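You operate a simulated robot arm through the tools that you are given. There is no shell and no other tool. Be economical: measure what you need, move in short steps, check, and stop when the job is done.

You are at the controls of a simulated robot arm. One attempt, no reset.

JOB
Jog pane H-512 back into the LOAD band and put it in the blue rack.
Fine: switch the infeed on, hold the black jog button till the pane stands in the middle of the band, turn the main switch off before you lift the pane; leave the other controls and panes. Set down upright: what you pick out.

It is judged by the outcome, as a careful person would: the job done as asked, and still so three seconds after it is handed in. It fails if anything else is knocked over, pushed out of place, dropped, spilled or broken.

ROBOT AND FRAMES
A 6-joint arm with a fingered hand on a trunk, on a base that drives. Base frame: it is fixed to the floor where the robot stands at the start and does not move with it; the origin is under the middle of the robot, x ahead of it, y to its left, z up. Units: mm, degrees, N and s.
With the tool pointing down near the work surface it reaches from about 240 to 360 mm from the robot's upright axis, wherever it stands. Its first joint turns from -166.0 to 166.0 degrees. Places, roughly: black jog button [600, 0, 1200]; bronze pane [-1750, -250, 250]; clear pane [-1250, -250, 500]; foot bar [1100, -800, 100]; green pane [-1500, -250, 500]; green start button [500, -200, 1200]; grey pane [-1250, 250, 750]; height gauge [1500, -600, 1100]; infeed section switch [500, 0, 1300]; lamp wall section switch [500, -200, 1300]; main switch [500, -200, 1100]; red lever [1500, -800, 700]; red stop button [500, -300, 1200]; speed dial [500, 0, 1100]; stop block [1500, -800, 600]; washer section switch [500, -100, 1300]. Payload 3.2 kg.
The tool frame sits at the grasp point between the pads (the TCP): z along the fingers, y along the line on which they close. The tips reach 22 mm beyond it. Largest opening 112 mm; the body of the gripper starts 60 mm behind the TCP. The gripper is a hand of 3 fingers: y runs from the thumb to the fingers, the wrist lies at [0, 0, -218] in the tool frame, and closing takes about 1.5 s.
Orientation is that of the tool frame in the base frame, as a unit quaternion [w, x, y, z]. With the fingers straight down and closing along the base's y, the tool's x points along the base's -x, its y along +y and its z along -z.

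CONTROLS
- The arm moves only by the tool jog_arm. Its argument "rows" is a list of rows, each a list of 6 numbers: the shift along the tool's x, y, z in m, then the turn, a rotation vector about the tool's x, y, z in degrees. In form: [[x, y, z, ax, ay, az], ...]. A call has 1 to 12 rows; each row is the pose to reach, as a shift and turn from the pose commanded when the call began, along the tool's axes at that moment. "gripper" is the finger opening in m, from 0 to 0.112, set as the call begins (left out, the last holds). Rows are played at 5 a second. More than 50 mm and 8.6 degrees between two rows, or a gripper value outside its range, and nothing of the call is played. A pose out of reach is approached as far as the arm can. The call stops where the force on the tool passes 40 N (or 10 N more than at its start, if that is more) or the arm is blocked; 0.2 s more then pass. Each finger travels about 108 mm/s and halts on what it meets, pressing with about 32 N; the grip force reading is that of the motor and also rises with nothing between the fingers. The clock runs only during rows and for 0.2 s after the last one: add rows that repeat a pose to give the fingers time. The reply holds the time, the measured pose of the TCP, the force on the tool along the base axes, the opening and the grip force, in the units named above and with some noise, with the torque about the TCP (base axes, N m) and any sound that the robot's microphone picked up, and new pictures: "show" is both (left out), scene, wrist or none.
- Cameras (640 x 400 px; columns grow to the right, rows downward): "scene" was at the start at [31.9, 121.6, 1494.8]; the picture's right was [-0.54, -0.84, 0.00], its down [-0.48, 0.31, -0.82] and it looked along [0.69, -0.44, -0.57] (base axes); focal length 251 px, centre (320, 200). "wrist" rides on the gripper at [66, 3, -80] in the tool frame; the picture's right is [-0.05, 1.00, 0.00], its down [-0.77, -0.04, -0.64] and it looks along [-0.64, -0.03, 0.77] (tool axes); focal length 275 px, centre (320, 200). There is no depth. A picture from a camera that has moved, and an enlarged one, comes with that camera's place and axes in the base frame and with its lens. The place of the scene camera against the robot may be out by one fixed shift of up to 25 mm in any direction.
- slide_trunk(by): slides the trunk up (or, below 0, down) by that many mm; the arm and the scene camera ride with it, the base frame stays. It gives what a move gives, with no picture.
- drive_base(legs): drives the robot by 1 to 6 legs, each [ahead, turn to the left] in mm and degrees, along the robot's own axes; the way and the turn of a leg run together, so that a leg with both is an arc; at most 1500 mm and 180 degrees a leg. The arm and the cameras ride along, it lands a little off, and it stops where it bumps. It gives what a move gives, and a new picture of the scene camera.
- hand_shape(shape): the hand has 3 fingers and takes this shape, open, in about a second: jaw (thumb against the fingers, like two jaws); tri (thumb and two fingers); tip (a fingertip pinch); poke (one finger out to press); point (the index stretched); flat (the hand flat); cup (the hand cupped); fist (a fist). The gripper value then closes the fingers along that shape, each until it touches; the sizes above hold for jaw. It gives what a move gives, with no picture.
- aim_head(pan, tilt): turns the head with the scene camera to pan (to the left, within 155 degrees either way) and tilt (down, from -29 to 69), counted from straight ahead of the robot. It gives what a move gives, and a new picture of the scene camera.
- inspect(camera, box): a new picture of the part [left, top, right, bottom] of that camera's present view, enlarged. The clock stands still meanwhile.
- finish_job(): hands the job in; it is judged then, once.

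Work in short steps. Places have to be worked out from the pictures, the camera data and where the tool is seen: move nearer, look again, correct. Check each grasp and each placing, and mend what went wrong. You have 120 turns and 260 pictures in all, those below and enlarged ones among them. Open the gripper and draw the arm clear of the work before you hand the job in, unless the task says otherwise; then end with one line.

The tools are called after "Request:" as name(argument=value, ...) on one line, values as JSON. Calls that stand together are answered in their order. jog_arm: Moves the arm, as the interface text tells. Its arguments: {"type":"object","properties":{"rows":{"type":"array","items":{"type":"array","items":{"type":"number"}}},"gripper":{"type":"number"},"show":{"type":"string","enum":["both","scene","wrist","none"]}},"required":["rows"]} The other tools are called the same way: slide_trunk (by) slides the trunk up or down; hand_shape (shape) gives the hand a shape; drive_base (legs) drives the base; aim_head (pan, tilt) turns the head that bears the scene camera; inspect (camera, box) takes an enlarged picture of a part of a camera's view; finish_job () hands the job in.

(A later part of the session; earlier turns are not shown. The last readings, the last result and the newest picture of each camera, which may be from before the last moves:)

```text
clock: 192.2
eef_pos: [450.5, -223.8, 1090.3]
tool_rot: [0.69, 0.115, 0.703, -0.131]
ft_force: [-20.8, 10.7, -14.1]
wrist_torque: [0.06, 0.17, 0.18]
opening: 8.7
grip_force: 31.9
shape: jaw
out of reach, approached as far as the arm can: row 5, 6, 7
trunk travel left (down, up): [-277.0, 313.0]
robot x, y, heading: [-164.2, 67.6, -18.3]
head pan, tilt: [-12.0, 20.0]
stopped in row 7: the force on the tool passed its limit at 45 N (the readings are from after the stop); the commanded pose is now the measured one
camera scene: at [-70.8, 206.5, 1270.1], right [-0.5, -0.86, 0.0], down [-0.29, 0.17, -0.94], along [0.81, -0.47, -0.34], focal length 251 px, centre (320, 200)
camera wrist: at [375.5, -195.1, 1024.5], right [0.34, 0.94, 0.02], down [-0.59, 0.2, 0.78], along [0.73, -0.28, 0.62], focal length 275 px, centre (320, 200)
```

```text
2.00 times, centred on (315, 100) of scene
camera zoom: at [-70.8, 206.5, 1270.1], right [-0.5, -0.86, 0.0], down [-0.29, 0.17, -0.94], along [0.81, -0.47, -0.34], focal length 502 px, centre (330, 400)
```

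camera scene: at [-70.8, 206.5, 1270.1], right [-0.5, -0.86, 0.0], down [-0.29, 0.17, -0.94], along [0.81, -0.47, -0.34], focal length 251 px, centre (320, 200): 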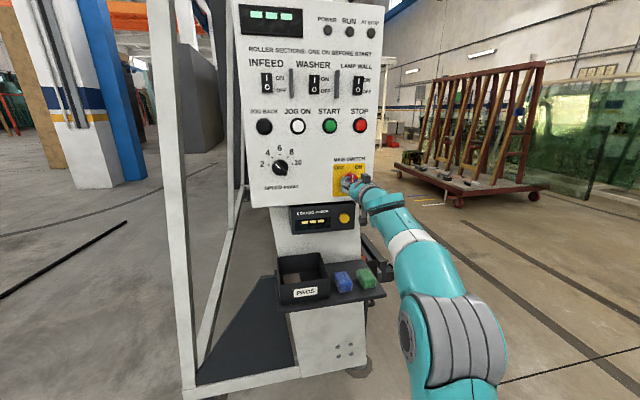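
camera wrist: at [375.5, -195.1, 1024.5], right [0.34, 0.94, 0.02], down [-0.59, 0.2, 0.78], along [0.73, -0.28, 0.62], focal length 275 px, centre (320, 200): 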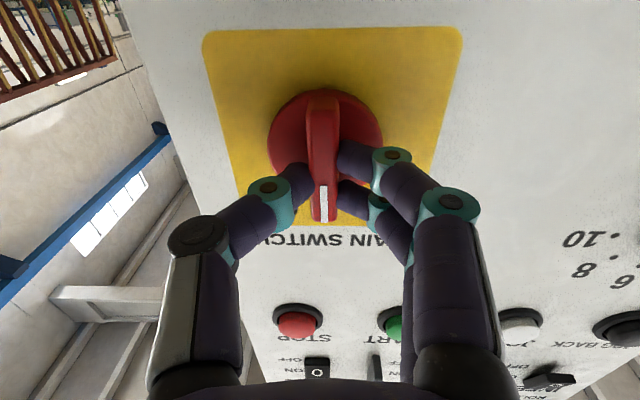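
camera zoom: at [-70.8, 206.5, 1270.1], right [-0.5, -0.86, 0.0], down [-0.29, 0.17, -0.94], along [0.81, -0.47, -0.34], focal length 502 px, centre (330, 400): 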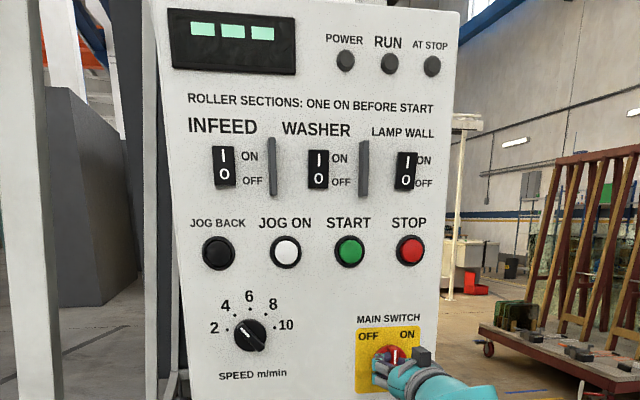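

POWER is out; the knob is turned about 45° and the arm reached its roll limit. I'll release and see where the knob rests.

Request:
jog_arm(rows=[[0, 0, 0, 0, 0, 0], [0, 0, 0, 0, 0, 0], [0, 0, 0, 0, 0, 0], [0, 0, -0.01, 0, 0, 0], [0, 0, -0.03, 0, 0, 0], [0, 0, -0.045, 0, 0, 0]], gripper=0.09, show="wrist")

Request:
inspect(camera="scene", box=[230, 0, 400, 200])

```text
clock: 193.6
eef_pos: [416.3, -210.4, 1105.4]
tool_rot: [0.688, 0.116, 0.705, -0.131]
ft_force: [-0.3, -0.2, -0.7]
wrist_torque: [-0.05, -0.01, -0.01]
opening: 89.9
grip_force: 0.0
shape: jaw
out of reach, approached as far as the arm can: row 5, 6
trunk travel left (down, up): [-277.0, 313.0]
robot x, y, heading: [-163.2, 70.0, -18.1]
head pan, tilt: [-12.0, 20.0]
camera wrist: at [340.9, -181.2, 1041.2], right [0.35, 0.94, 0.02], down [-0.59, 0.2, 0.78], along [0.73, -0.28, 0.62], focal length 275 px, centre (320, 200)
```

wrist: 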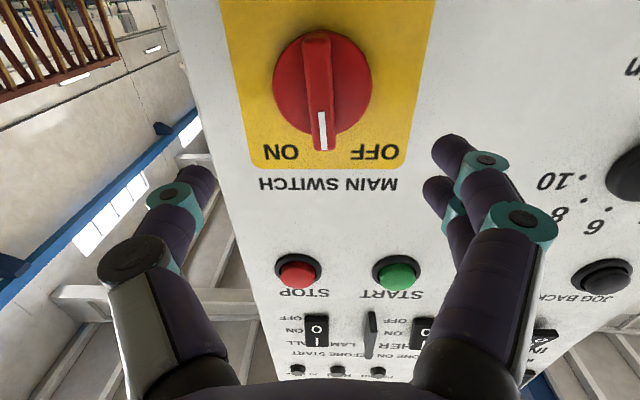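

```text
2.00 times, centred on (315, 100) of scene
camera zoom: at [-68.3, 205.2, 1270.3], right [-0.5, -0.86, 0.0], down [-0.3, 0.17, -0.94], along [0.81, -0.47, -0.34], focal length 502 px, centre (330, 400)
```

zoom: 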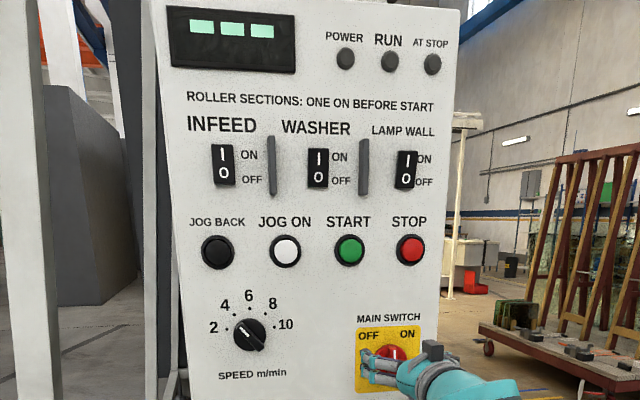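

It stays vertical, with power off but between the labels. To set it properly to OFF, I'll place the half-open jaw around the handle's upper end and push left with the thumb.

Request:
jog_arm(rows=[[-0.004, 0, 0.0, 0, 0, 0], [-0.008, 0, 0.0, 0, 0, 0], [-0.008, -0.001, 0.012, 0, 0, 0], [-0.008, -0.002, 0.024, 0, 0, 0], [-0.008, -0.002, 0.036, 0, 0, 0], [-0.008, -0.002, 0.036, 0, 0, 0]], gripper=0.05, show="wrist")

```text
clock: 195.0
eef_pos: [450.3, -225.5, 1113.4]
tool_rot: [0.69, 0.115, 0.703, -0.131]
ft_force: [-0.3, 0.0, 0.1]
wrist_torque: [-0.04, 0.0, 0.0]
opening: 50.6
grip_force: 0.1
shape: jaw
trunk travel left (down, up): [-277.0, 313.0]
robot x, y, heading: [-163.7, 68.2, -18.2]
head pan, tilt: [-12.0, 20.0]
camera wrist: at [375.0, -196.1, 1047.9], right [0.34, 0.94, 0.02], down [-0.59, 0.2, 0.78], along [0.73, -0.28, 0.62], focal length 275 px, centre (320, 200)
```

wrist: 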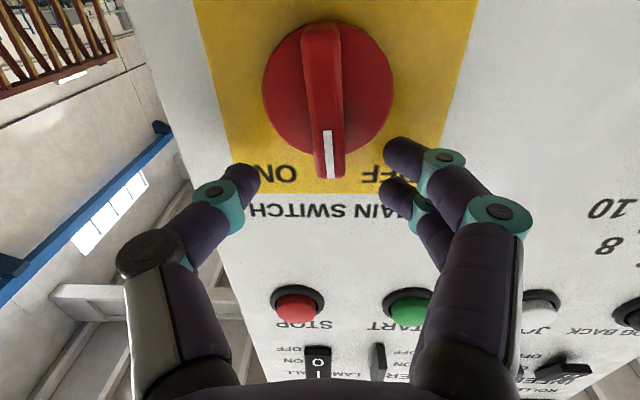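

The thumb is level with the very end of the handle, so I'll lower 12 mm and push left along an arc.

Request:
jog_arm(rows=[[0.012, 0, 0.002, 0, 0, 0], [0.012, 0.012, 0.002, 0, 0, 0], [0.012, 0.024, 0.002, 0, 0, 0], [0.014, 0.032, 0.002, 0, 0, 0], [0.017, 0.039, 0.002, 0, 0, 0], [0.021, 0.046, 0.002, 0, 0, 0], [0.021, 0.046, 0.002, 0, 0, 0]], show="wrist")

```text
clock: 196.6
eef_pos: [465.1, -184.2, 1093.7]
tool_rot: [0.691, 0.115, 0.701, -0.133]
ft_force: [4.1, -13.0, 24.5]
wrist_torque: [-1.13, 0.09, 0.24]
opening: 58.6
grip_force: 0.0
shape: jaw
trunk travel left (down, up): [-277.0, 313.0]
robot x, y, heading: [-166.1, 71.4, -18.6]
head pan, tilt: [-12.0, 20.0]
camera wrist: at [389.6, -154.8, 1029.1], right [0.35, 0.94, 0.02], down [-0.6, 0.2, 0.78], along [0.72, -0.28, 0.63], focal length 275 px, centre (320, 200)
```

wrist: 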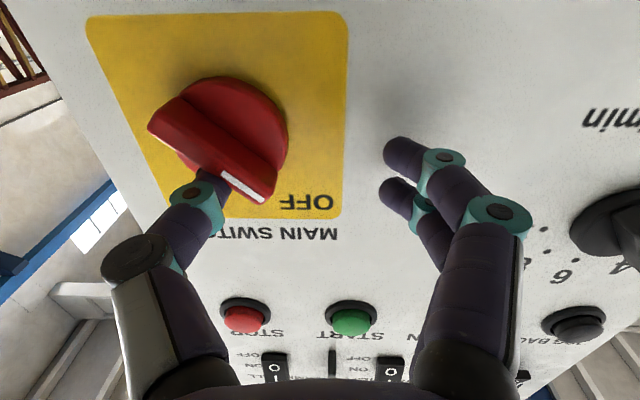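

The pointer now points at OFF. I'll ease off and withdraw, then verify.

Request:
jog_arm(rows=[[-0.012, -0.006, 0, 0, 0, 0], [-0.02, -0.012, -0.01, 0, 0, 0], [-0.02, -0.012, -0.04, 0, 0, 0], [-0.02, -0.012, -0.07, 0, 0, 0]], gripper=0.112, show="wrist")

Request:
drive_base(legs=[[-300, 0]])

Request:
inspect(camera="scene", box=[240, 60, 380, 230])

```text
clock: 197.6
eef_pos: [398.3, -168.4, 1113.0]
tool_rot: [0.688, 0.117, 0.704, -0.133]
ft_force: [-0.7, -0.1, -0.7]
wrist_torque: [-0.01, 0.01, -0.03]
opening: 111.7
grip_force: 0.0
shape: jaw
trunk travel left (down, up): [-277.0, 313.0]
robot x, y, heading: [-162.5, 69.4, -18.4]
head pan, tilt: [-12.0, 20.0]
camera wrist: at [322.3, -140.7, 1048.2], right [0.34, 0.94, 0.02], down [-0.59, 0.2, 0.78], along [0.73, -0.28, 0.62], focal length 275 px, centre (320, 200)
```

wrist: 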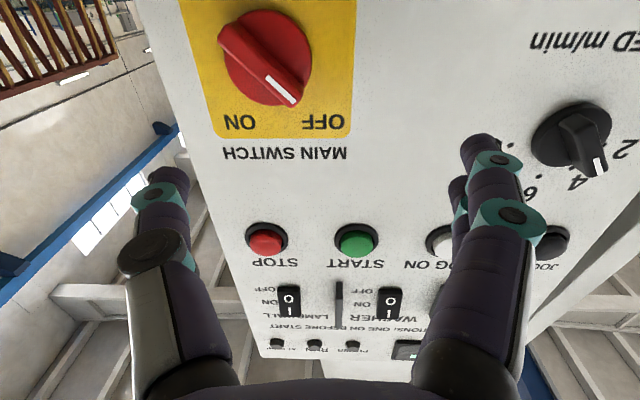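

```text
clock: 199.7
eef_pos: [114.0, -74.0, 1112.4]
tool_rot: [0.689, 0.115, 0.704, -0.13]
ft_force: [-0.3, 0.1, 0.0]
wrist_torque: [0.0, 0.0, -0.03]
opening: 111.7
grip_force: 0.1
shape: jaw
trunk travel left (down, up): [-277.0, 313.0]
robot x, y, heading: [-443.8, 159.6, -18.1]
head pan, tilt: [-12.0, 20.0]
camera scene: at [-353.3, 298.8, 1270.3], right [-0.5, -0.87, 0.0], down [-0.3, 0.17, -0.94], along [0.81, -0.47, -0.34], focal length 251 px, centre (320, 200)
```

scene: 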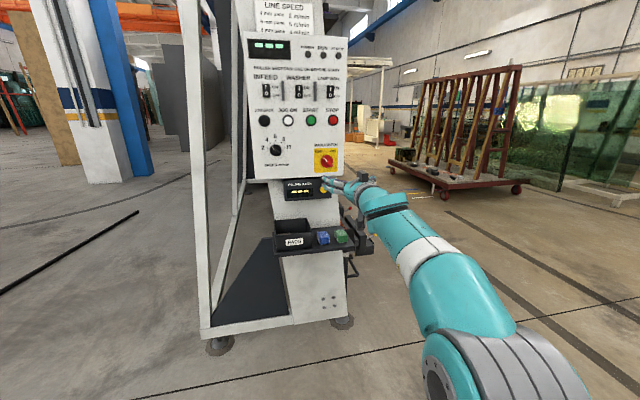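

```text
2.35 times, centred on (310, 145) of scene
camera zoom: at [-353.3, 298.8, 1270.3], right [-0.5, -0.87, 0.0], down [-0.3, 0.17, -0.94], along [0.81, -0.47, -0.34], focal length 590 px, centre (344, 329)
```

zoom: 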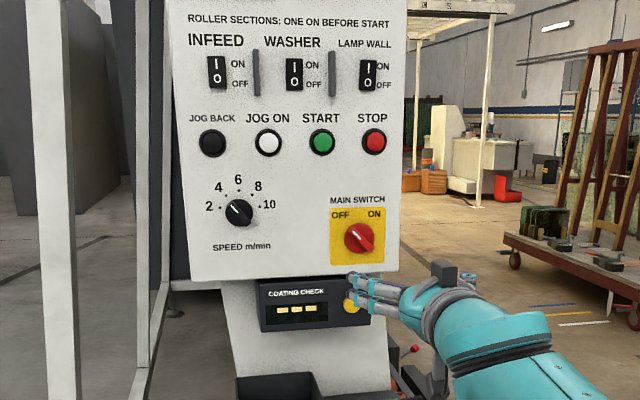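

Main switch is OFF and the others are unchanged. Now I'll point the tool down again (wrist fixed), raise the trunk and drive to face the pane.

Request:
jog_arm(rows=[[0.0311, 0, -0.0022, 0, 8.2, 0], [0.0616, 0, -0.0089, 0, 16.4, 0], [0.0908, 0, -0.0198, 0, 24.6, 0], [0.118, 0, -0.0347, 0, 32.8, 0], [0.143, 0, -0.0534, 0, 41, 0], [0.165, 0, -0.0755, 0, 49.2, 0], [0.184, 0, -0.1005, 0, 57.4, 0], [0.1989, 0, -0.1278, 0, 65.6, 0], [0.2095, 0, -0.1569, 0, 73.8, 0], [0.2159, 0, -0.187, 0, 82, 0], [0.218, 0, -0.218, 0, 89, 0], [0.218, 0, -0.218, 0, 89, 0]], show="none")

Request:
slide_trunk(by=240)

Request:
drive_base(legs=[[0, -32], [1400, 0], [260, 0], [0, 120]])

Request:
aim_head(pan=-5, tilt=45)

```text
clock: 202.3
eef_pos: [-98.1, -3.3, 898.8]
tool_rot: [-0.002, 0.174, 0.985, -0.012]
ft_force: [-0.2, 0.7, -0.4]
wrist_torque: [0.02, 0.01, 0.0]
opening: 111.8
grip_force: 0.1
shape: jaw
trunk travel left (down, up): [-277.0, 313.0]
robot x, y, heading: [-448.7, 160.6, -18.2]
head pan, tilt: [-12.0, 20.0]
```

```text
clock: 204.8
eef_pos: [-96.7, -2.8, 1139.2]
tool_rot: [-0.002, 0.174, 0.985, -0.013]
ft_force: [0.3, -0.1, -0.1]
wrist_torque: [-0.02, 0.04, -0.02]
opening: 111.9
grip_force: 0.2
shape: jaw
trunk travel left (down, up): [-517.0, 73.0]
robot x, y, heading: [-445.4, 159.8, -18.2]
head pan, tilt: [-12.0, 20.0]
```

```text
clock: 219.8
eef_pos: [791.4, -782.9, 1139.7]
tool_rot: [0.008, -0.551, 0.834, -0.011]
ft_force: [-0.2, -0.4, -0.5]
wrist_torque: [0.01, 0.01, -0.01]
opening: 112.2
grip_force: 0.0
shape: jaw
trunk travel left (down, up): [-517.0, 73.0]
robot x, y, heading: [606.5, -1122.2, 68.7]
head pan, tilt: [-12.0, 20.0]
camera scene: at [498.4, -1035.3, 1510.3], right [0.84, -0.55, 0.0], down [-0.19, -0.29, -0.94], along [0.52, 0.79, -0.34], focal length 251 px, centre (320, 200)
```

scene: 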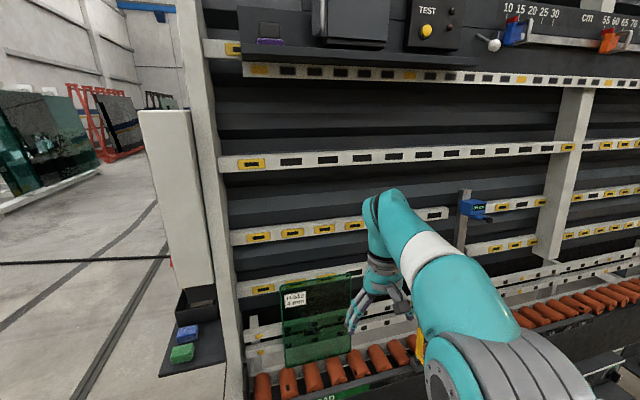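

```text
clock: 220.7
eef_pos: [793.1, -783.8, 1139.2]
tool_rot: [0.007, -0.55, 0.835, -0.011]
ft_force: [-0.3, -0.1, 0.3]
wrist_torque: [-0.02, 0.0, 0.01]
opening: 112.1
grip_force: 0.1
shape: jaw
trunk travel left (down, up): [-517.0, 73.0]
robot x, y, heading: [604.6, -1121.3, 68.6]
head pan, tilt: [-5.0, 45.0]
camera scene: at [483.4, -1040.2, 1471.7], right [0.9, -0.44, 0.0], down [-0.31, -0.63, -0.71], along [0.31, 0.63, -0.71], focal length 251 px, centre (320, 200)
```

scene: 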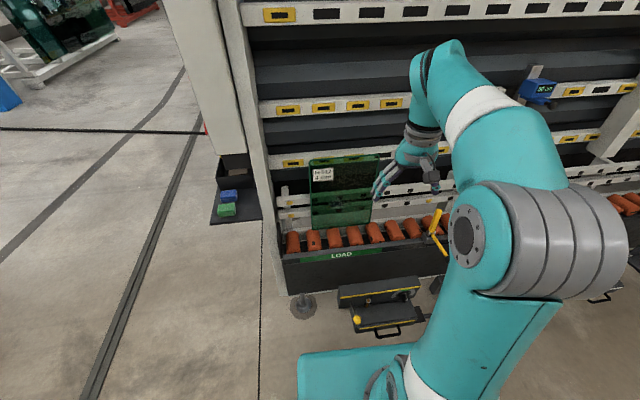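

Request:
inspect(camera="scene", box=[250, 140, 450, 280])

Request:
inspect(camera="scene", box=[270, 250, 470, 400])

```text
2.86 times, centred on (350, 210) of scene
camera zoom: at [483.4, -1040.2, 1471.7], right [0.9, -0.44, 0.0], down [-0.31, -0.63, -0.71], along [0.31, 0.63, -0.71], focal length 717 px, centre (234, 171)
```

zoom: 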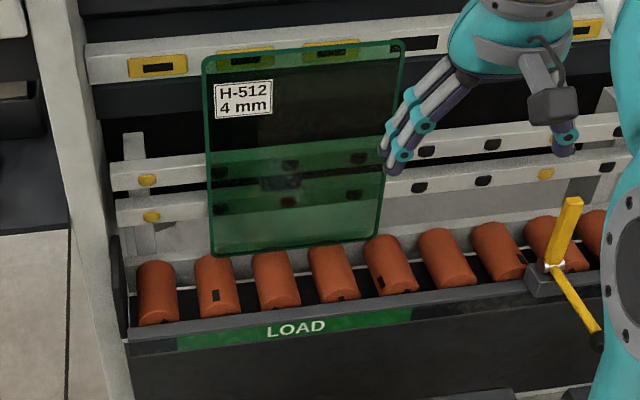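

```text
2.67 times, centred on (370, 325) of scene
camera zoom: at [483.4, -1040.2, 1471.7], right [0.9, -0.44, 0.0], down [-0.31, -0.63, -0.71], along [0.31, 0.63, -0.71], focal length 669 px, centre (187, -133)
```

zoom: 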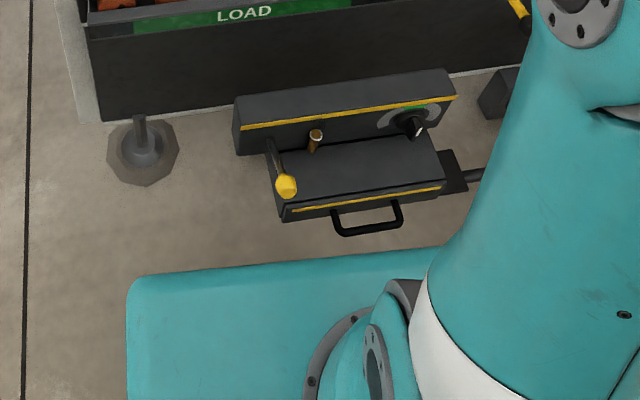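

The pane is fully inside the band. A floor console with a handle sits in front, which limits how near the base may come. I'll test how far the arm can reach with the tool down by extending forward in free space.

Request:
jog_arm(rows=[[-0.04, 0, 0, 0, 0, 0], [-0.08, 0, 0, 0, 0, 0], [-0.12, 0, 0, 0, 0, 0], [-0.16, 0, 0, 0, 0, 0], [-0.19, 0, 0, 0, 0, 0], [-0.19, 0, 0, 0, 0, 0]])

```text
clock: 222.1
eef_pos: [824.5, -629.1, 1105.1]
tool_rot: [0.006, -0.551, 0.834, -0.012]
ft_force: [-0.9, 0.3, -0.1]
wrist_torque: [-0.05, 0.0, 0.0]
opening: 111.6
grip_force: 0.0
shape: jaw
out of reach, approached as far as the arm can: row 4, 5, 6
trunk travel left (down, up): [-517.0, 73.0]
robot x, y, heading: [606.2, -1121.1, 68.8]
head pan, tilt: [-5.0, 45.0]
camera scene: at [482.1, -1036.3, 1471.2], right [0.9, -0.44, 0.0], down [-0.31, -0.64, -0.71], along [0.31, 0.63, -0.71], focal length 251 px, centre (320, 200)
camera wrist: at [794.8, -688.6, 1185.9], right [-0.9, 0.43, -0.03], down [0.32, 0.7, 0.63], along [0.29, 0.56, -0.77], focal length 275 px, centre (320, 200)
```

scene: 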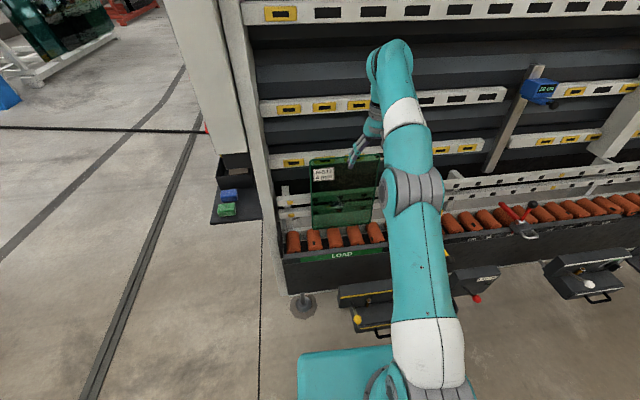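
wrist: 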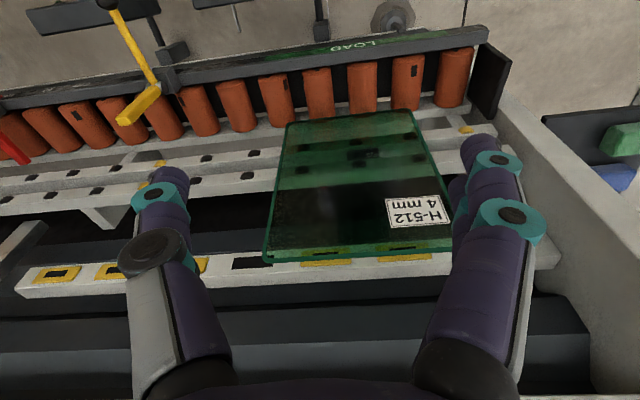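

Tool-down reach is about 538 mm. The best stance is parallel to the line (heading −18°), left of the console, with the pane to my front-left at about 510 mm. I'll retract the arm and move to the staging point behind that spot.

Request:
jog_arm(rows=[[0.04, 0, 0, 0, 0, 0], [0.08, 0, 0, 0, 0, 0], [0.12, 0, 0, 0, 0, 0], [0.16, 0, -0.03, 0, 0, 0]], show="none")

Request:
drive_base(legs=[[0, -108.8], [-969, 0], [0, 22]])

Request:
aim_head(pan=0, tilt=45)

```text
clock: 223.1
eef_pos: [762.5, -778.8, 1138.2]
tool_rot: [0.008, -0.551, 0.835, -0.011]
ft_force: [-0.2, 1.1, -0.2]
wrist_torque: [0.01, -0.01, 0.0]
opening: 111.9
grip_force: 0.1
shape: jaw
trunk travel left (down, up): [-517.0, 73.0]
robot x, y, heading: [605.4, -1122.7, 68.4]
head pan, tilt: [-5.0, 45.0]
```

```text
clock: 233.8
eef_pos: [217.7, -634.8, 1137.0]
tool_rot: [-0.002, 0.176, 0.984, -0.013]
ft_force: [0.5, -0.1, -0.5]
wrist_torque: [0.02, 0.0, -0.02]
opening: 112.1
grip_force: 0.0
shape: jaw
trunk travel left (down, up): [-517.0, 73.0]
robot x, y, heading: [-133.2, -497.7, -18.6]
head pan, tilt: [-5.0, 45.0]
camera scene: at [-45.0, -345.4, 1471.6], right [-0.4, -0.92, 0.0], down [-0.65, 0.28, -0.71], along [0.65, -0.28, -0.71], focal length 251 px, centre (320, 200)
```

scene: 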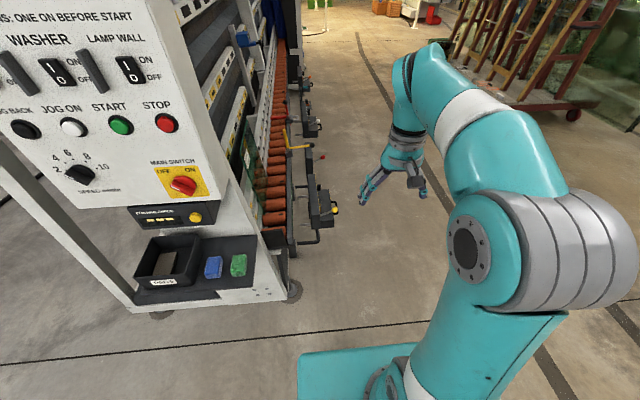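

```text
clock: 234.5
eef_pos: [218.0, -635.8, 1136.7]
tool_rot: [-0.002, 0.177, 0.984, -0.013]
ft_force: [-0.6, -0.7, 0.1]
wrist_torque: [-0.01, 0.03, -0.01]
opening: 112.1
grip_force: 0.0
shape: jaw
trunk travel left (down, up): [-517.0, 73.0]
robot x, y, heading: [-131.8, -493.6, -18.7]
head pan, tilt: [0.0, 45.0]
camera scene: at [-42.4, -339.0, 1471.6], right [-0.32, -0.95, 0.0], down [-0.67, 0.22, -0.71], along [0.67, -0.22, -0.71], focal length 251 px, centre (320, 200)
```

scene: 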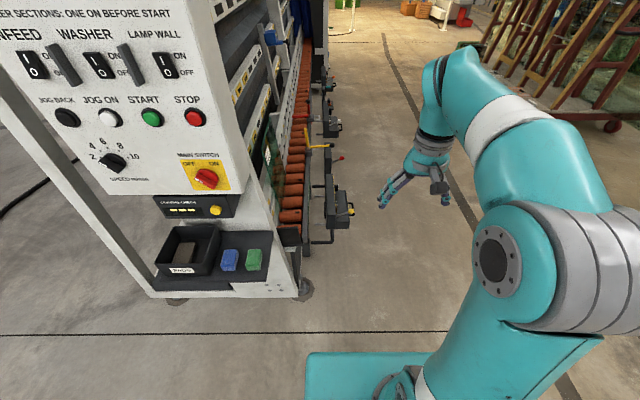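

From here I get a clear view of the consoles and the corner. I'll go ahead 440 mm, drifting about 35 mm right for clearance, then recheck.

Request:
drive_base(legs=[[0, -4.5], [440, 0], [0, 5]])

Request:
aim_head(pan=25, tilt=60)

```text
clock: 238.2
eef_pos: [626.5, -806.7, 1136.7]
tool_rot: [-0.001, 0.174, 0.985, -0.012]
ft_force: [-0.1, 0.8, 0.1]
wrist_torque: [-0.02, 0.02, -0.01]
opening: 111.9
grip_force: 0.0
shape: jaw
trunk travel left (down, up): [-517.0, 73.0]
robot x, y, heading: [274.7, -668.2, -18.3]
head pan, tilt: [0.0, 45.0]
camera scene: at [365.1, -512.2, 1471.6], right [-0.31, -0.95, 0.0], down [-0.67, 0.22, -0.71], along [0.67, -0.22, -0.71], focal length 251 px, centre (320, 200)
```

scene: 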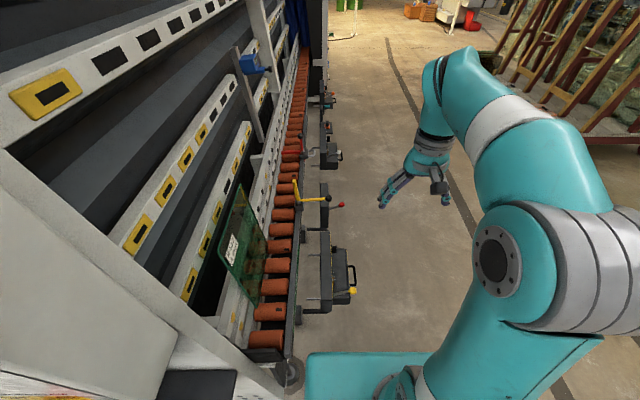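

```text
clock: 239.1
eef_pos: [627.1, -807.5, 1136.7]
tool_rot: [-0.003, 0.173, 0.985, -0.013]
ft_force: [-0.5, 0.0, -0.2]
wrist_torque: [-0.03, -0.03, 0.01]
opening: 111.8
grip_force: 0.0
shape: jaw
trunk travel left (down, up): [-517.0, 73.0]
robot x, y, heading: [272.2, -667.7, -18.3]
head pan, tilt: [25.0, 60.0]
camera scene: at [354.2, -479.2, 1452.1], right [0.12, -0.99, 0.0], down [-0.86, -0.1, -0.5], along [0.5, 0.06, -0.87], focal length 251 px, centre (320, 200)
```

scene: 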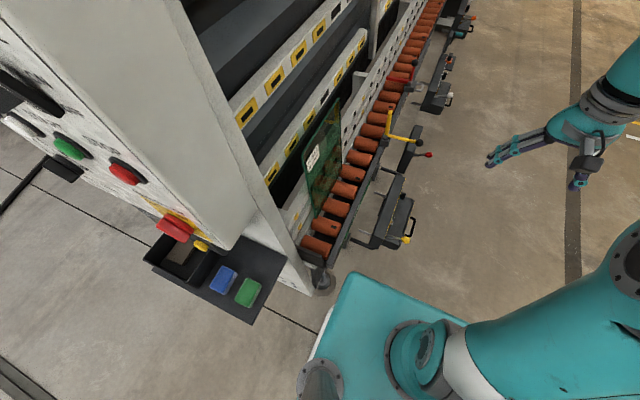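

The base runs about 60 mm clear of the machine foot, and the console's near end is about 225 mm ahead of the base front. I'll advance 185 mm straight.

Request:
drive_base(legs=[[185, 0]])

Request:
aim_head(pan=25, tilt=60)

Request:
aim_head(pan=50, tilt=45)

```text
clock: 240.6
eef_pos: [804.7, -864.8, 1137.0]
tool_rot: [-0.003, 0.174, 0.985, -0.013]
ft_force: [-0.2, 0.7, 0.5]
wrist_torque: [-0.01, 0.03, -0.01]
opening: 111.9
grip_force: 0.2
shape: jaw
trunk travel left (down, up): [-517.0, 73.0]
robot x, y, heading: [454.1, -727.3, -18.2]
head pan, tilt: [25.0, 60.0]
camera scene: at [532.8, -537.7, 1452.1], right [0.12, -0.99, 0.0], down [-0.86, -0.1, -0.5], along [0.5, 0.06, -0.87], focal length 251 px, centre (320, 200)
```

scene: 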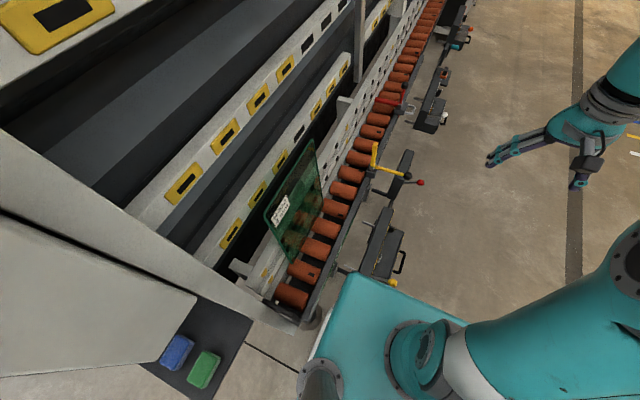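

```text
clock: 241.2
eef_pos: [804.0, -864.1, 1136.7]
tool_rot: [-0.002, 0.175, 0.985, -0.012]
ft_force: [-0.7, 0.0, -0.2]
wrist_torque: [0.04, 0.01, 0.03]
opening: 112.0
grip_force: 0.0
shape: jaw
trunk travel left (down, up): [-517.0, 73.0]
robot x, y, heading: [455.6, -725.9, -18.1]
head pan, tilt: [25.0, 60.0]
camera scene: at [531.9, -537.4, 1452.1], right [0.12, -0.99, 0.0], down [-0.86, -0.1, -0.5], along [0.5, 0.06, -0.87], focal length 251 px, centre (320, 200)
```

scene: 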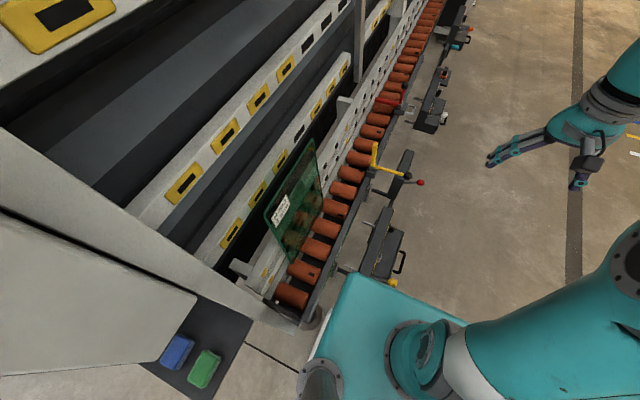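

```text
clock: 242.1
eef_pos: [805.4, -864.6, 1137.5]
tool_rot: [-0.002, 0.173, 0.985, -0.012]
ft_force: [-0.4, -0.1, -0.2]
wrist_torque: [0.0, 0.0, -0.01]
opening: 111.7
grip_force: 0.1
shape: jaw
trunk travel left (down, up): [-517.0, 73.0]
robot x, y, heading: [454.6, -722.5, -18.1]
head pan, tilt: [50.0, 45.0]
camera scene: at [534.8, -502.5, 1471.6], right [0.53, -0.85, 0.0], down [-0.6, -0.37, -0.71], along [0.6, 0.37, -0.71], focal length 251 px, centre (320, 200)
```

scene: 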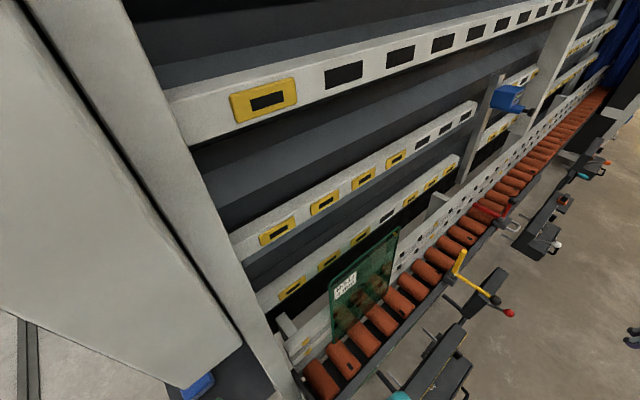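

I need to know the gap behind the pane's top edge. Zooming in.

Request:
inspect(camera="scene", box=[300, 210, 420, 290])

Request:
inspect(camera="scene", box=[280, 220, 420, 360])

Request:
aim_head(pan=42, tilt=35)

Request:
inspect(camera="scene", box=[260, 200, 400, 400])

```text
5.00 times, centred on (360, 250) of scene
camera zoom: at [534.8, -502.5, 1471.6], right [0.53, -0.85, 0.0], down [-0.6, -0.37, -0.71], along [0.6, 0.37, -0.71], focal length 1255 px, centre (120, -50)
```

zoom: 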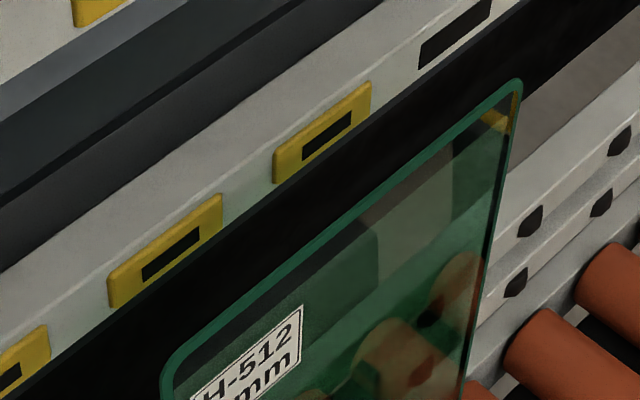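

```text
2.86 times, centred on (350, 290) of scene
camera zoom: at [534.8, -502.5, 1471.6], right [0.53, -0.85, 0.0], down [-0.6, -0.37, -0.71], along [0.6, 0.37, -0.71], focal length 717 px, centre (234, -57)
```

zoom: 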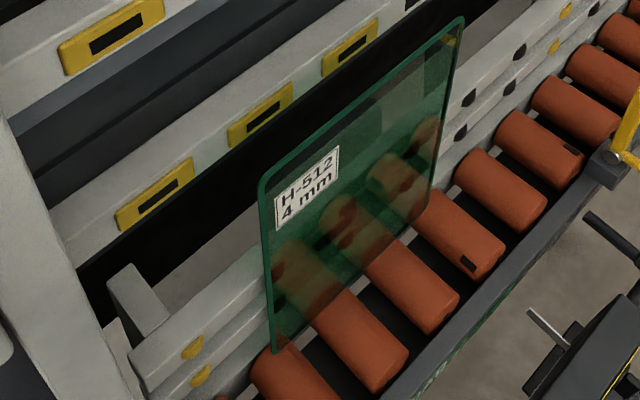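

```text
clock: 242.8
eef_pos: [805.6, -865.3, 1137.5]
tool_rot: [-0.001, 0.174, 0.985, -0.013]
ft_force: [-0.2, 0.2, -0.1]
wrist_torque: [0.0, 0.04, -0.01]
opening: 111.9
grip_force: 0.0
shape: jaw
trunk travel left (down, up): [-517.0, 73.0]
robot x, y, heading: [452.8, -724.5, -18.0]
head pan, tilt: [42.0, 35.0]
camera scene: at [546.2, -509.7, 1486.4], right [0.41, -0.91, 0.0], down [-0.52, -0.23, -0.82], along [0.75, 0.33, -0.57], focal length 251 px, centre (320, 200)
```

scene: 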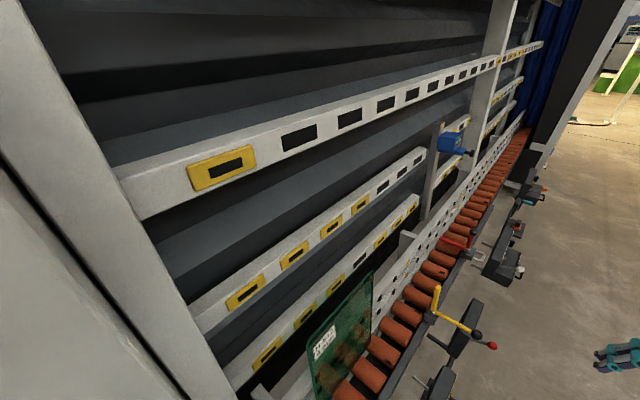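

```text
2.00 times, centred on (330, 300) of scene
camera zoom: at [546.2, -509.7, 1486.4], right [0.41, -0.91, 0.0], down [-0.52, -0.23, -0.82], along [0.75, 0.33, -0.57], focal length 502 px, centre (300, 0)
```

zoom: 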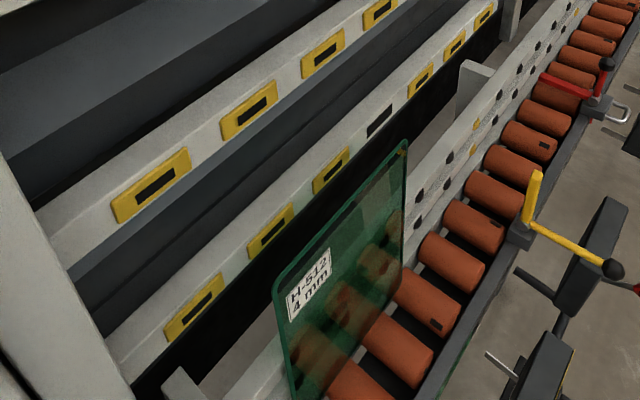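

There is a generous gap (~70 mm) behind the pane's top edge, since it only leans on the small lower rails. Top centre ≈ (882, −422, 955), leaning about 9–10°. I'll swing the open hand over it at height.

Request:
jog_arm(rows=[[0.0055, 0.037, 0, 0, 0, 0], [0.011, 0.074, 0, 0, 0, 0], [0.0165, 0.111, 0, 0, 0, 0], [0.022, 0.148, 0, 0, 0, 0], [0.0275, 0.185, 0, 0, 0, 0], [0.033, 0.222, 0, 0, 0, 0], [0.0385, 0.259, 0, 0, 0, 0], [0.044, 0.296, 0, 0, 0, 0], [0.0495, 0.333, 0, 3, 0, 0], [0.055, 0.36, 0, 6, 0, 0], [0.06, 0.38, 0, 9, 0, 0], [0.06, 0.38, 0, 9, 0, 0]], gripper=0.085)

```text
clock: 245.4
eef_pos: [870.7, -494.5, 1118.8]
tool_rot: [-0.016, 0.173, 0.981, -0.089]
ft_force: [1.4, -0.1, -0.2]
wrist_torque: [0.01, 0.0, 0.0]
opening: 85.2
grip_force: 0.0
shape: jaw
out of reach, approached as far as the arm can: row 11, 12
trunk travel left (down, up): [-517.0, 73.0]
robot x, y, heading: [451.9, -727.1, -18.1]
head pan, tilt: [42.0, 35.0]
camera scene: at [546.6, -509.4, 1486.3], right [0.4, -0.91, 0.0], down [-0.52, -0.23, -0.82], along [0.75, 0.33, -0.57], focal length 251 px, centre (320, 200)
camera wrist: at [814.1, -456.0, 1197.8], right [0.38, 0.91, -0.18], down [0.75, -0.19, 0.63], along [0.54, -0.38, -0.75], focal length 275 px, centre (320, 200)
```

scene: 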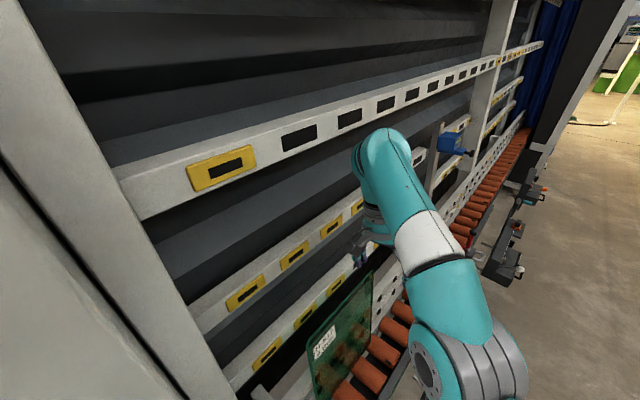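
wrist: 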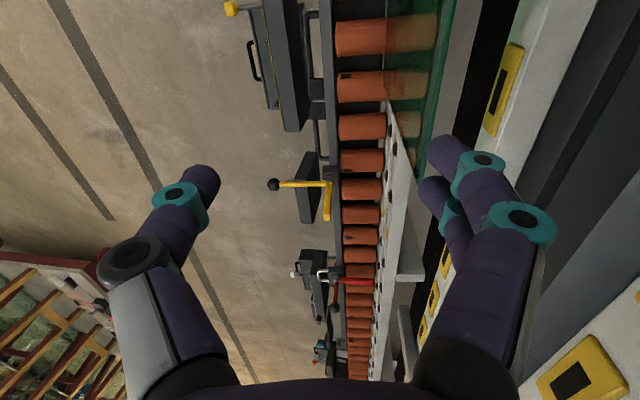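

Reach improves lower down, since the arm's shoulder is low. I'll descend in place to TCP z ≈ 1003, still above the pane top, then move over it.

Request:
jog_arm(rows=[[0, 0.007, 0.038, 0, 0, 0], [0, 0.014, 0.076, 0, 0, 0], [0, 0.0207, 0.113, 0, 0, 0], [0, 0.0207, 0.113, 0, 0, 0]])

```text
clock: 246.4
eef_pos: [870.6, -495.2, 1005.5]
tool_rot: [-0.016, 0.175, 0.98, -0.09]
ft_force: [0.1, 0.2, -0.2]
wrist_torque: [0.01, 0.01, -0.01]
opening: 85.2
grip_force: 0.1
shape: jaw
trunk travel left (down, up): [-517.0, 73.0]
robot x, y, heading: [454.6, -728.4, -18.2]
head pan, tilt: [42.0, 35.0]
camera scene: at [546.3, -509.6, 1486.4], right [0.4, -0.91, 0.0], down [-0.52, -0.23, -0.82], along [0.75, 0.33, -0.57], focal length 251 px, centre (320, 200)
camera wrist: at [813.8, -456.9, 1083.2], right [0.38, 0.91, -0.18], down [0.75, -0.19, 0.63], along [0.54, -0.38, -0.75], focal length 275 px, centre (320, 200)
```

scene: 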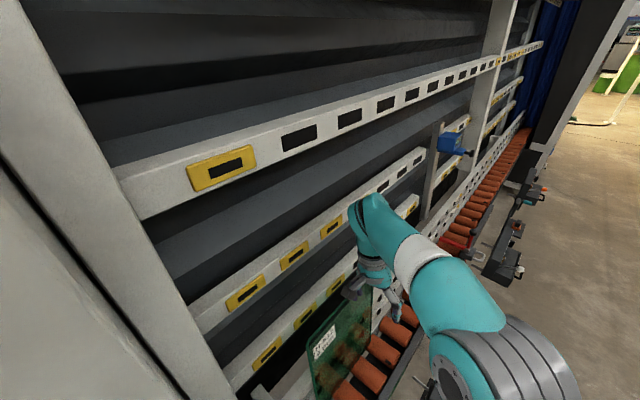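
wrist: 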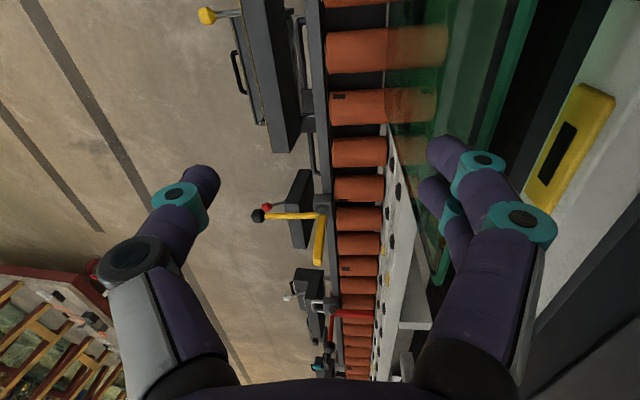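

The pane's top edge line passes through (863, −418) to (1001, −463). I'll move the hand 80 mm inward over the edge, keeping the 9° tilt.

Request:
jog_arm(rows=[[0.0044, 0.0195, -0.0036, 0, 0, 0], [0.0088, 0.039, -0.0072, 0, 0, 0], [0.0132, 0.0585, -0.0107, 0, 0, 0], [0.0177, 0.078, -0.0143, 0, 0, 0], [0.0177, 0.078, -0.0143, 0, 0, 0]])

Request:
inspect(camera="scene", box=[280, 220, 440, 400])

```text
clock: 247.6
eef_pos: [879.1, -415.2, 1003.6]
tool_rot: [-0.016, 0.173, 0.981, -0.091]
ft_force: [1.3, -0.2, 0.7]
wrist_torque: [0.02, 0.03, 0.01]
opening: 85.2
grip_force: 0.1
shape: jaw
trunk travel left (down, up): [-517.0, 73.0]
robot x, y, heading: [453.6, -725.2, -18.0]
head pan, tilt: [42.0, 35.0]
camera scene: at [546.3, -509.6, 1486.4], right [0.4, -0.91, 0.0], down [-0.52, -0.23, -0.82], along [0.75, 0.33, -0.57], focal length 251 px, centre (320, 200)
camera wrist: at [822.9, -377.3, 1081.8], right [0.38, 0.91, -0.18], down [0.75, -0.19, 0.63], along [0.54, -0.38, -0.75], focal length 275 px, centre (320, 200)
```

scene: 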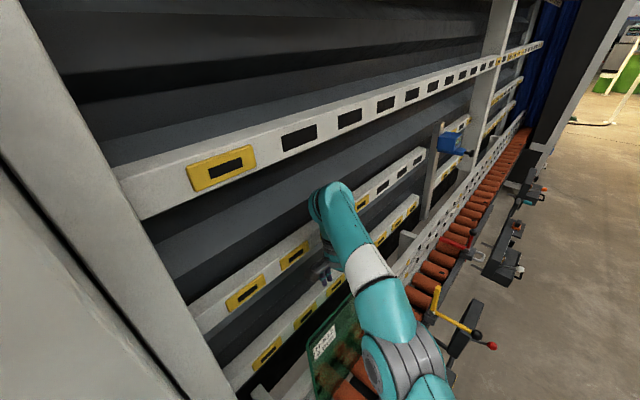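
wrist: 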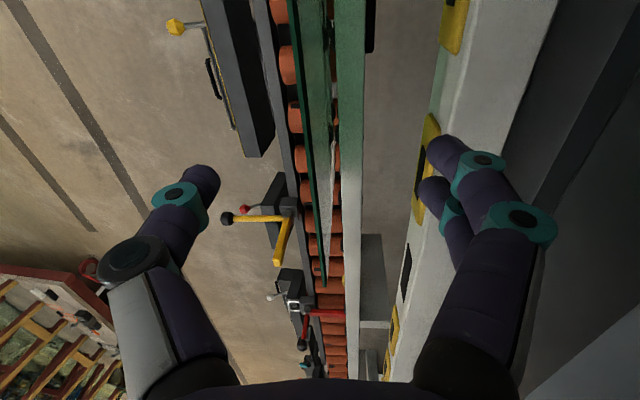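

```text
2.22 times, centred on (360, 310) of scene
camera zoom: at [546.3, -509.6, 1486.4], right [0.4, -0.91, 0.0], down [-0.52, -0.23, -0.82], along [0.75, 0.33, -0.57], focal length 558 px, centre (231, -44)
```

zoom: 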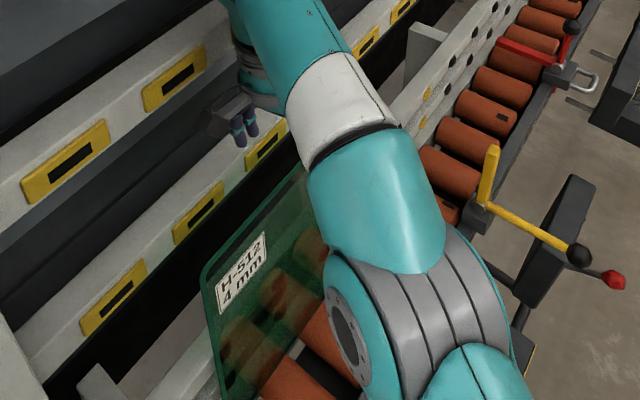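

The pane lies edge-on, centred between thumb and fingers. I'll descend 58 mm along the tool axis.

Request:
jog_arm(rows=[[0, 0, 0.015, 0, 0, 0], [0, 0, 0.03, 0, 0, 0], [0, 0, 0.045, 0, 0, 0], [0, 0, 0.058, 0, 0, 0], [0, 0, 0.058, 0, 0, 0]])

Request:
inspect(camera="wrist", box=[160, 40, 520, 290])

```text
clock: 248.8
eef_pos: [876.2, -424.4, 947.3]
tool_rot: [-0.016, 0.172, 0.981, -0.091]
ft_force: [0.0, -0.3, 0.5]
wrist_torque: [-0.01, -0.03, -0.06]
opening: 85.4
grip_force: 0.0
shape: jaw
trunk travel left (down, up): [-517.0, 73.0]
robot x, y, heading: [451.4, -730.7, -18.2]
head pan, tilt: [42.0, 35.0]
camera scene: at [546.3, -509.6, 1486.4], right [0.4, -0.91, 0.0], down [-0.52, -0.23, -0.82], along [0.75, 0.33, -0.57], focal length 251 px, centre (320, 200)
camera wrist: at [821.5, -385.2, 1026.1], right [0.38, 0.91, -0.18], down [0.75, -0.19, 0.63], along [0.54, -0.38, -0.75], focal length 275 px, centre (320, 200)
```

scene: 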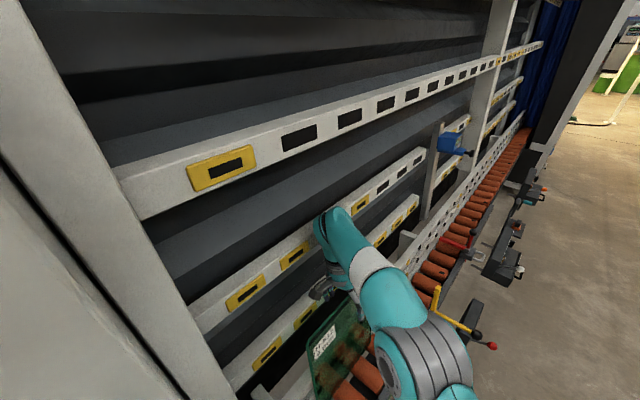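
wrist: 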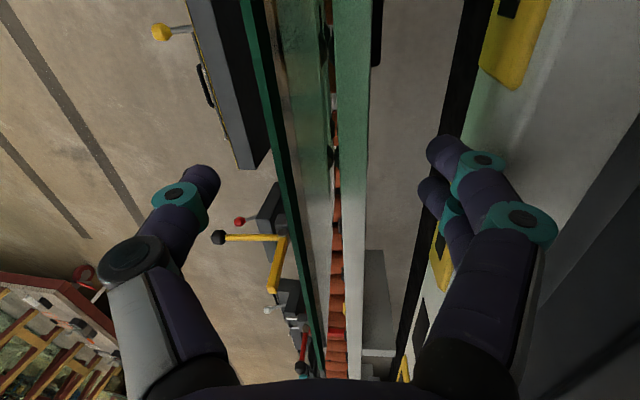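

```text
1.60 times, centred on (340, 165) of wrist
camera zoom: at [821.5, -385.2, 1026.1], right [0.38, 0.91, -0.18], down [0.75, -0.19, 0.63], along [0.54, -0.38, -0.75], focal length 440 px, centre (288, 256)
```

zoom: 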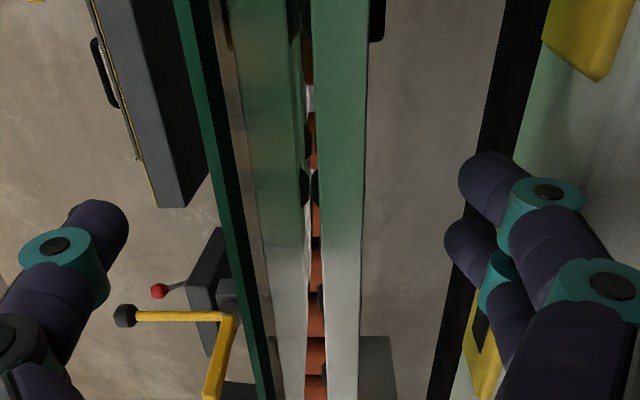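

The pane edge is about 10 mm on the thumb side of centre. I'll shift 10 mm toward the robot and 12 mm deeper, then look again.

Request:
jog_arm(rows=[[0, -0.005, 0, 0, 0, 0], [0, -0.01, 0.004, 0, 0, 0], [0, -0.01, 0.012, 0, 0, 0], [0, -0.01, 0.012, 0, 0, 0]], show="wrist")

```text
clock: 249.8
eef_pos: [872.6, -435.3, 937.8]
tool_rot: [-0.016, 0.172, 0.981, -0.091]
ft_force: [0.2, -0.4, 0.4]
wrist_torque: [-0.06, 0.0, -0.01]
opening: 85.4
grip_force: 0.0
shape: jaw
trunk travel left (down, up): [-517.0, 73.0]
robot x, y, heading: [453.2, -725.8, -18.0]
head pan, tilt: [42.0, 35.0]
camera wrist: at [817.3, -396.9, 1016.3], right [0.38, 0.91, -0.18], down [0.75, -0.19, 0.63], along [0.54, -0.38, -0.75], focal length 275 px, centre (320, 200)
```

wrist: 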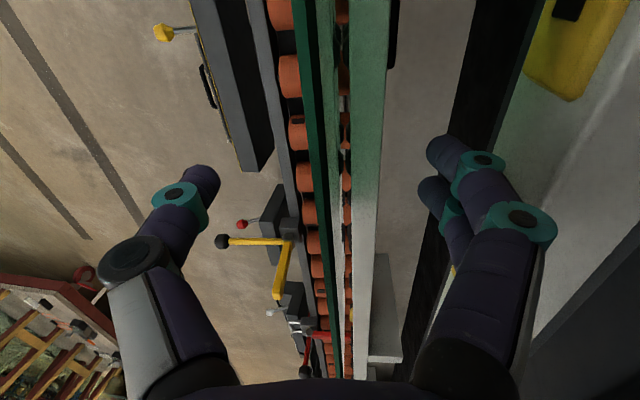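

The pane edge now runs through the jaw centre. Close.

Request:
jog_arm(rows=[[0, 0, 0, 0, 0, 0], [0, 0, 0, 0, 0, 0], [0, 0, 0, 0, 0, 0], [0, 0, 0, 0, 0, 0], [0, 0, 0, 0, 0, 0], [0, 0, 0, 0, 0, 0], [0, 0, 0, 0, 0, 0], [0, 0, 0, 0, 0, 0]], gripper=0.0)

Request:
inspect(camera="scene", box=[280, 220, 440, 400])

```text
clock: 251.6
eef_pos: [873.6, -435.0, 936.6]
tool_rot: [-0.017, 0.174, 0.98, -0.091]
ft_force: [-0.7, -0.7, -0.1]
wrist_torque: [0.05, -0.01, 0.0]
opening: 0.4
grip_force: 32.2
shape: jaw
trunk travel left (down, up): [-517.0, 73.0]
robot x, y, heading: [453.2, -728.3, -18.1]
head pan, tilt: [42.0, 35.0]
camera scene: at [546.6, -509.2, 1486.3], right [0.4, -0.91, 0.0], down [-0.52, -0.23, -0.82], along [0.75, 0.33, -0.57], focal length 251 px, centre (320, 200)
camera wrist: at [817.5, -396.6, 1016.1], right [0.38, 0.91, -0.18], down [0.75, -0.19, 0.63], along [0.54, -0.38, -0.75], focal length 275 px, centre (320, 200)
```

scene: 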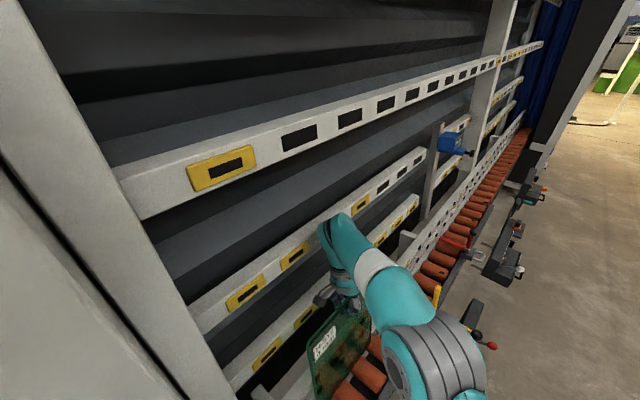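
wrist: 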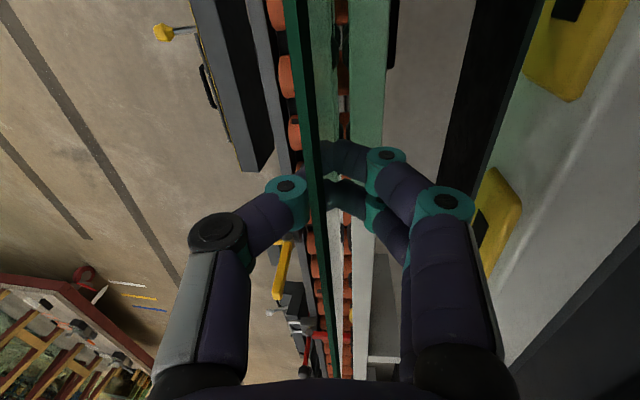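

```text
2.22 times, centred on (360, 310) of scene
camera zoom: at [546.6, -509.2, 1486.3], right [0.4, -0.91, 0.0], down [-0.52, -0.23, -0.82], along [0.75, 0.33, -0.57], focal length 558 px, centre (231, -44)
```

zoom: 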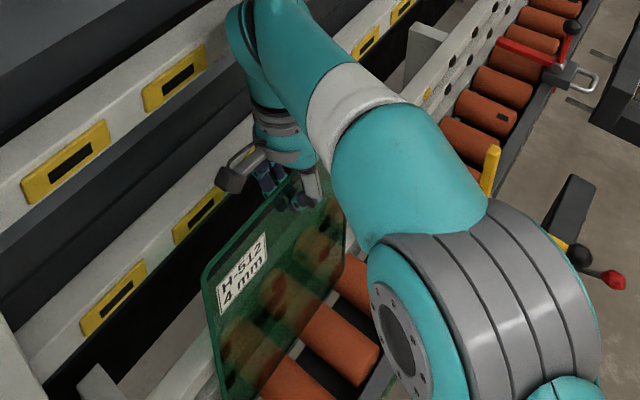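

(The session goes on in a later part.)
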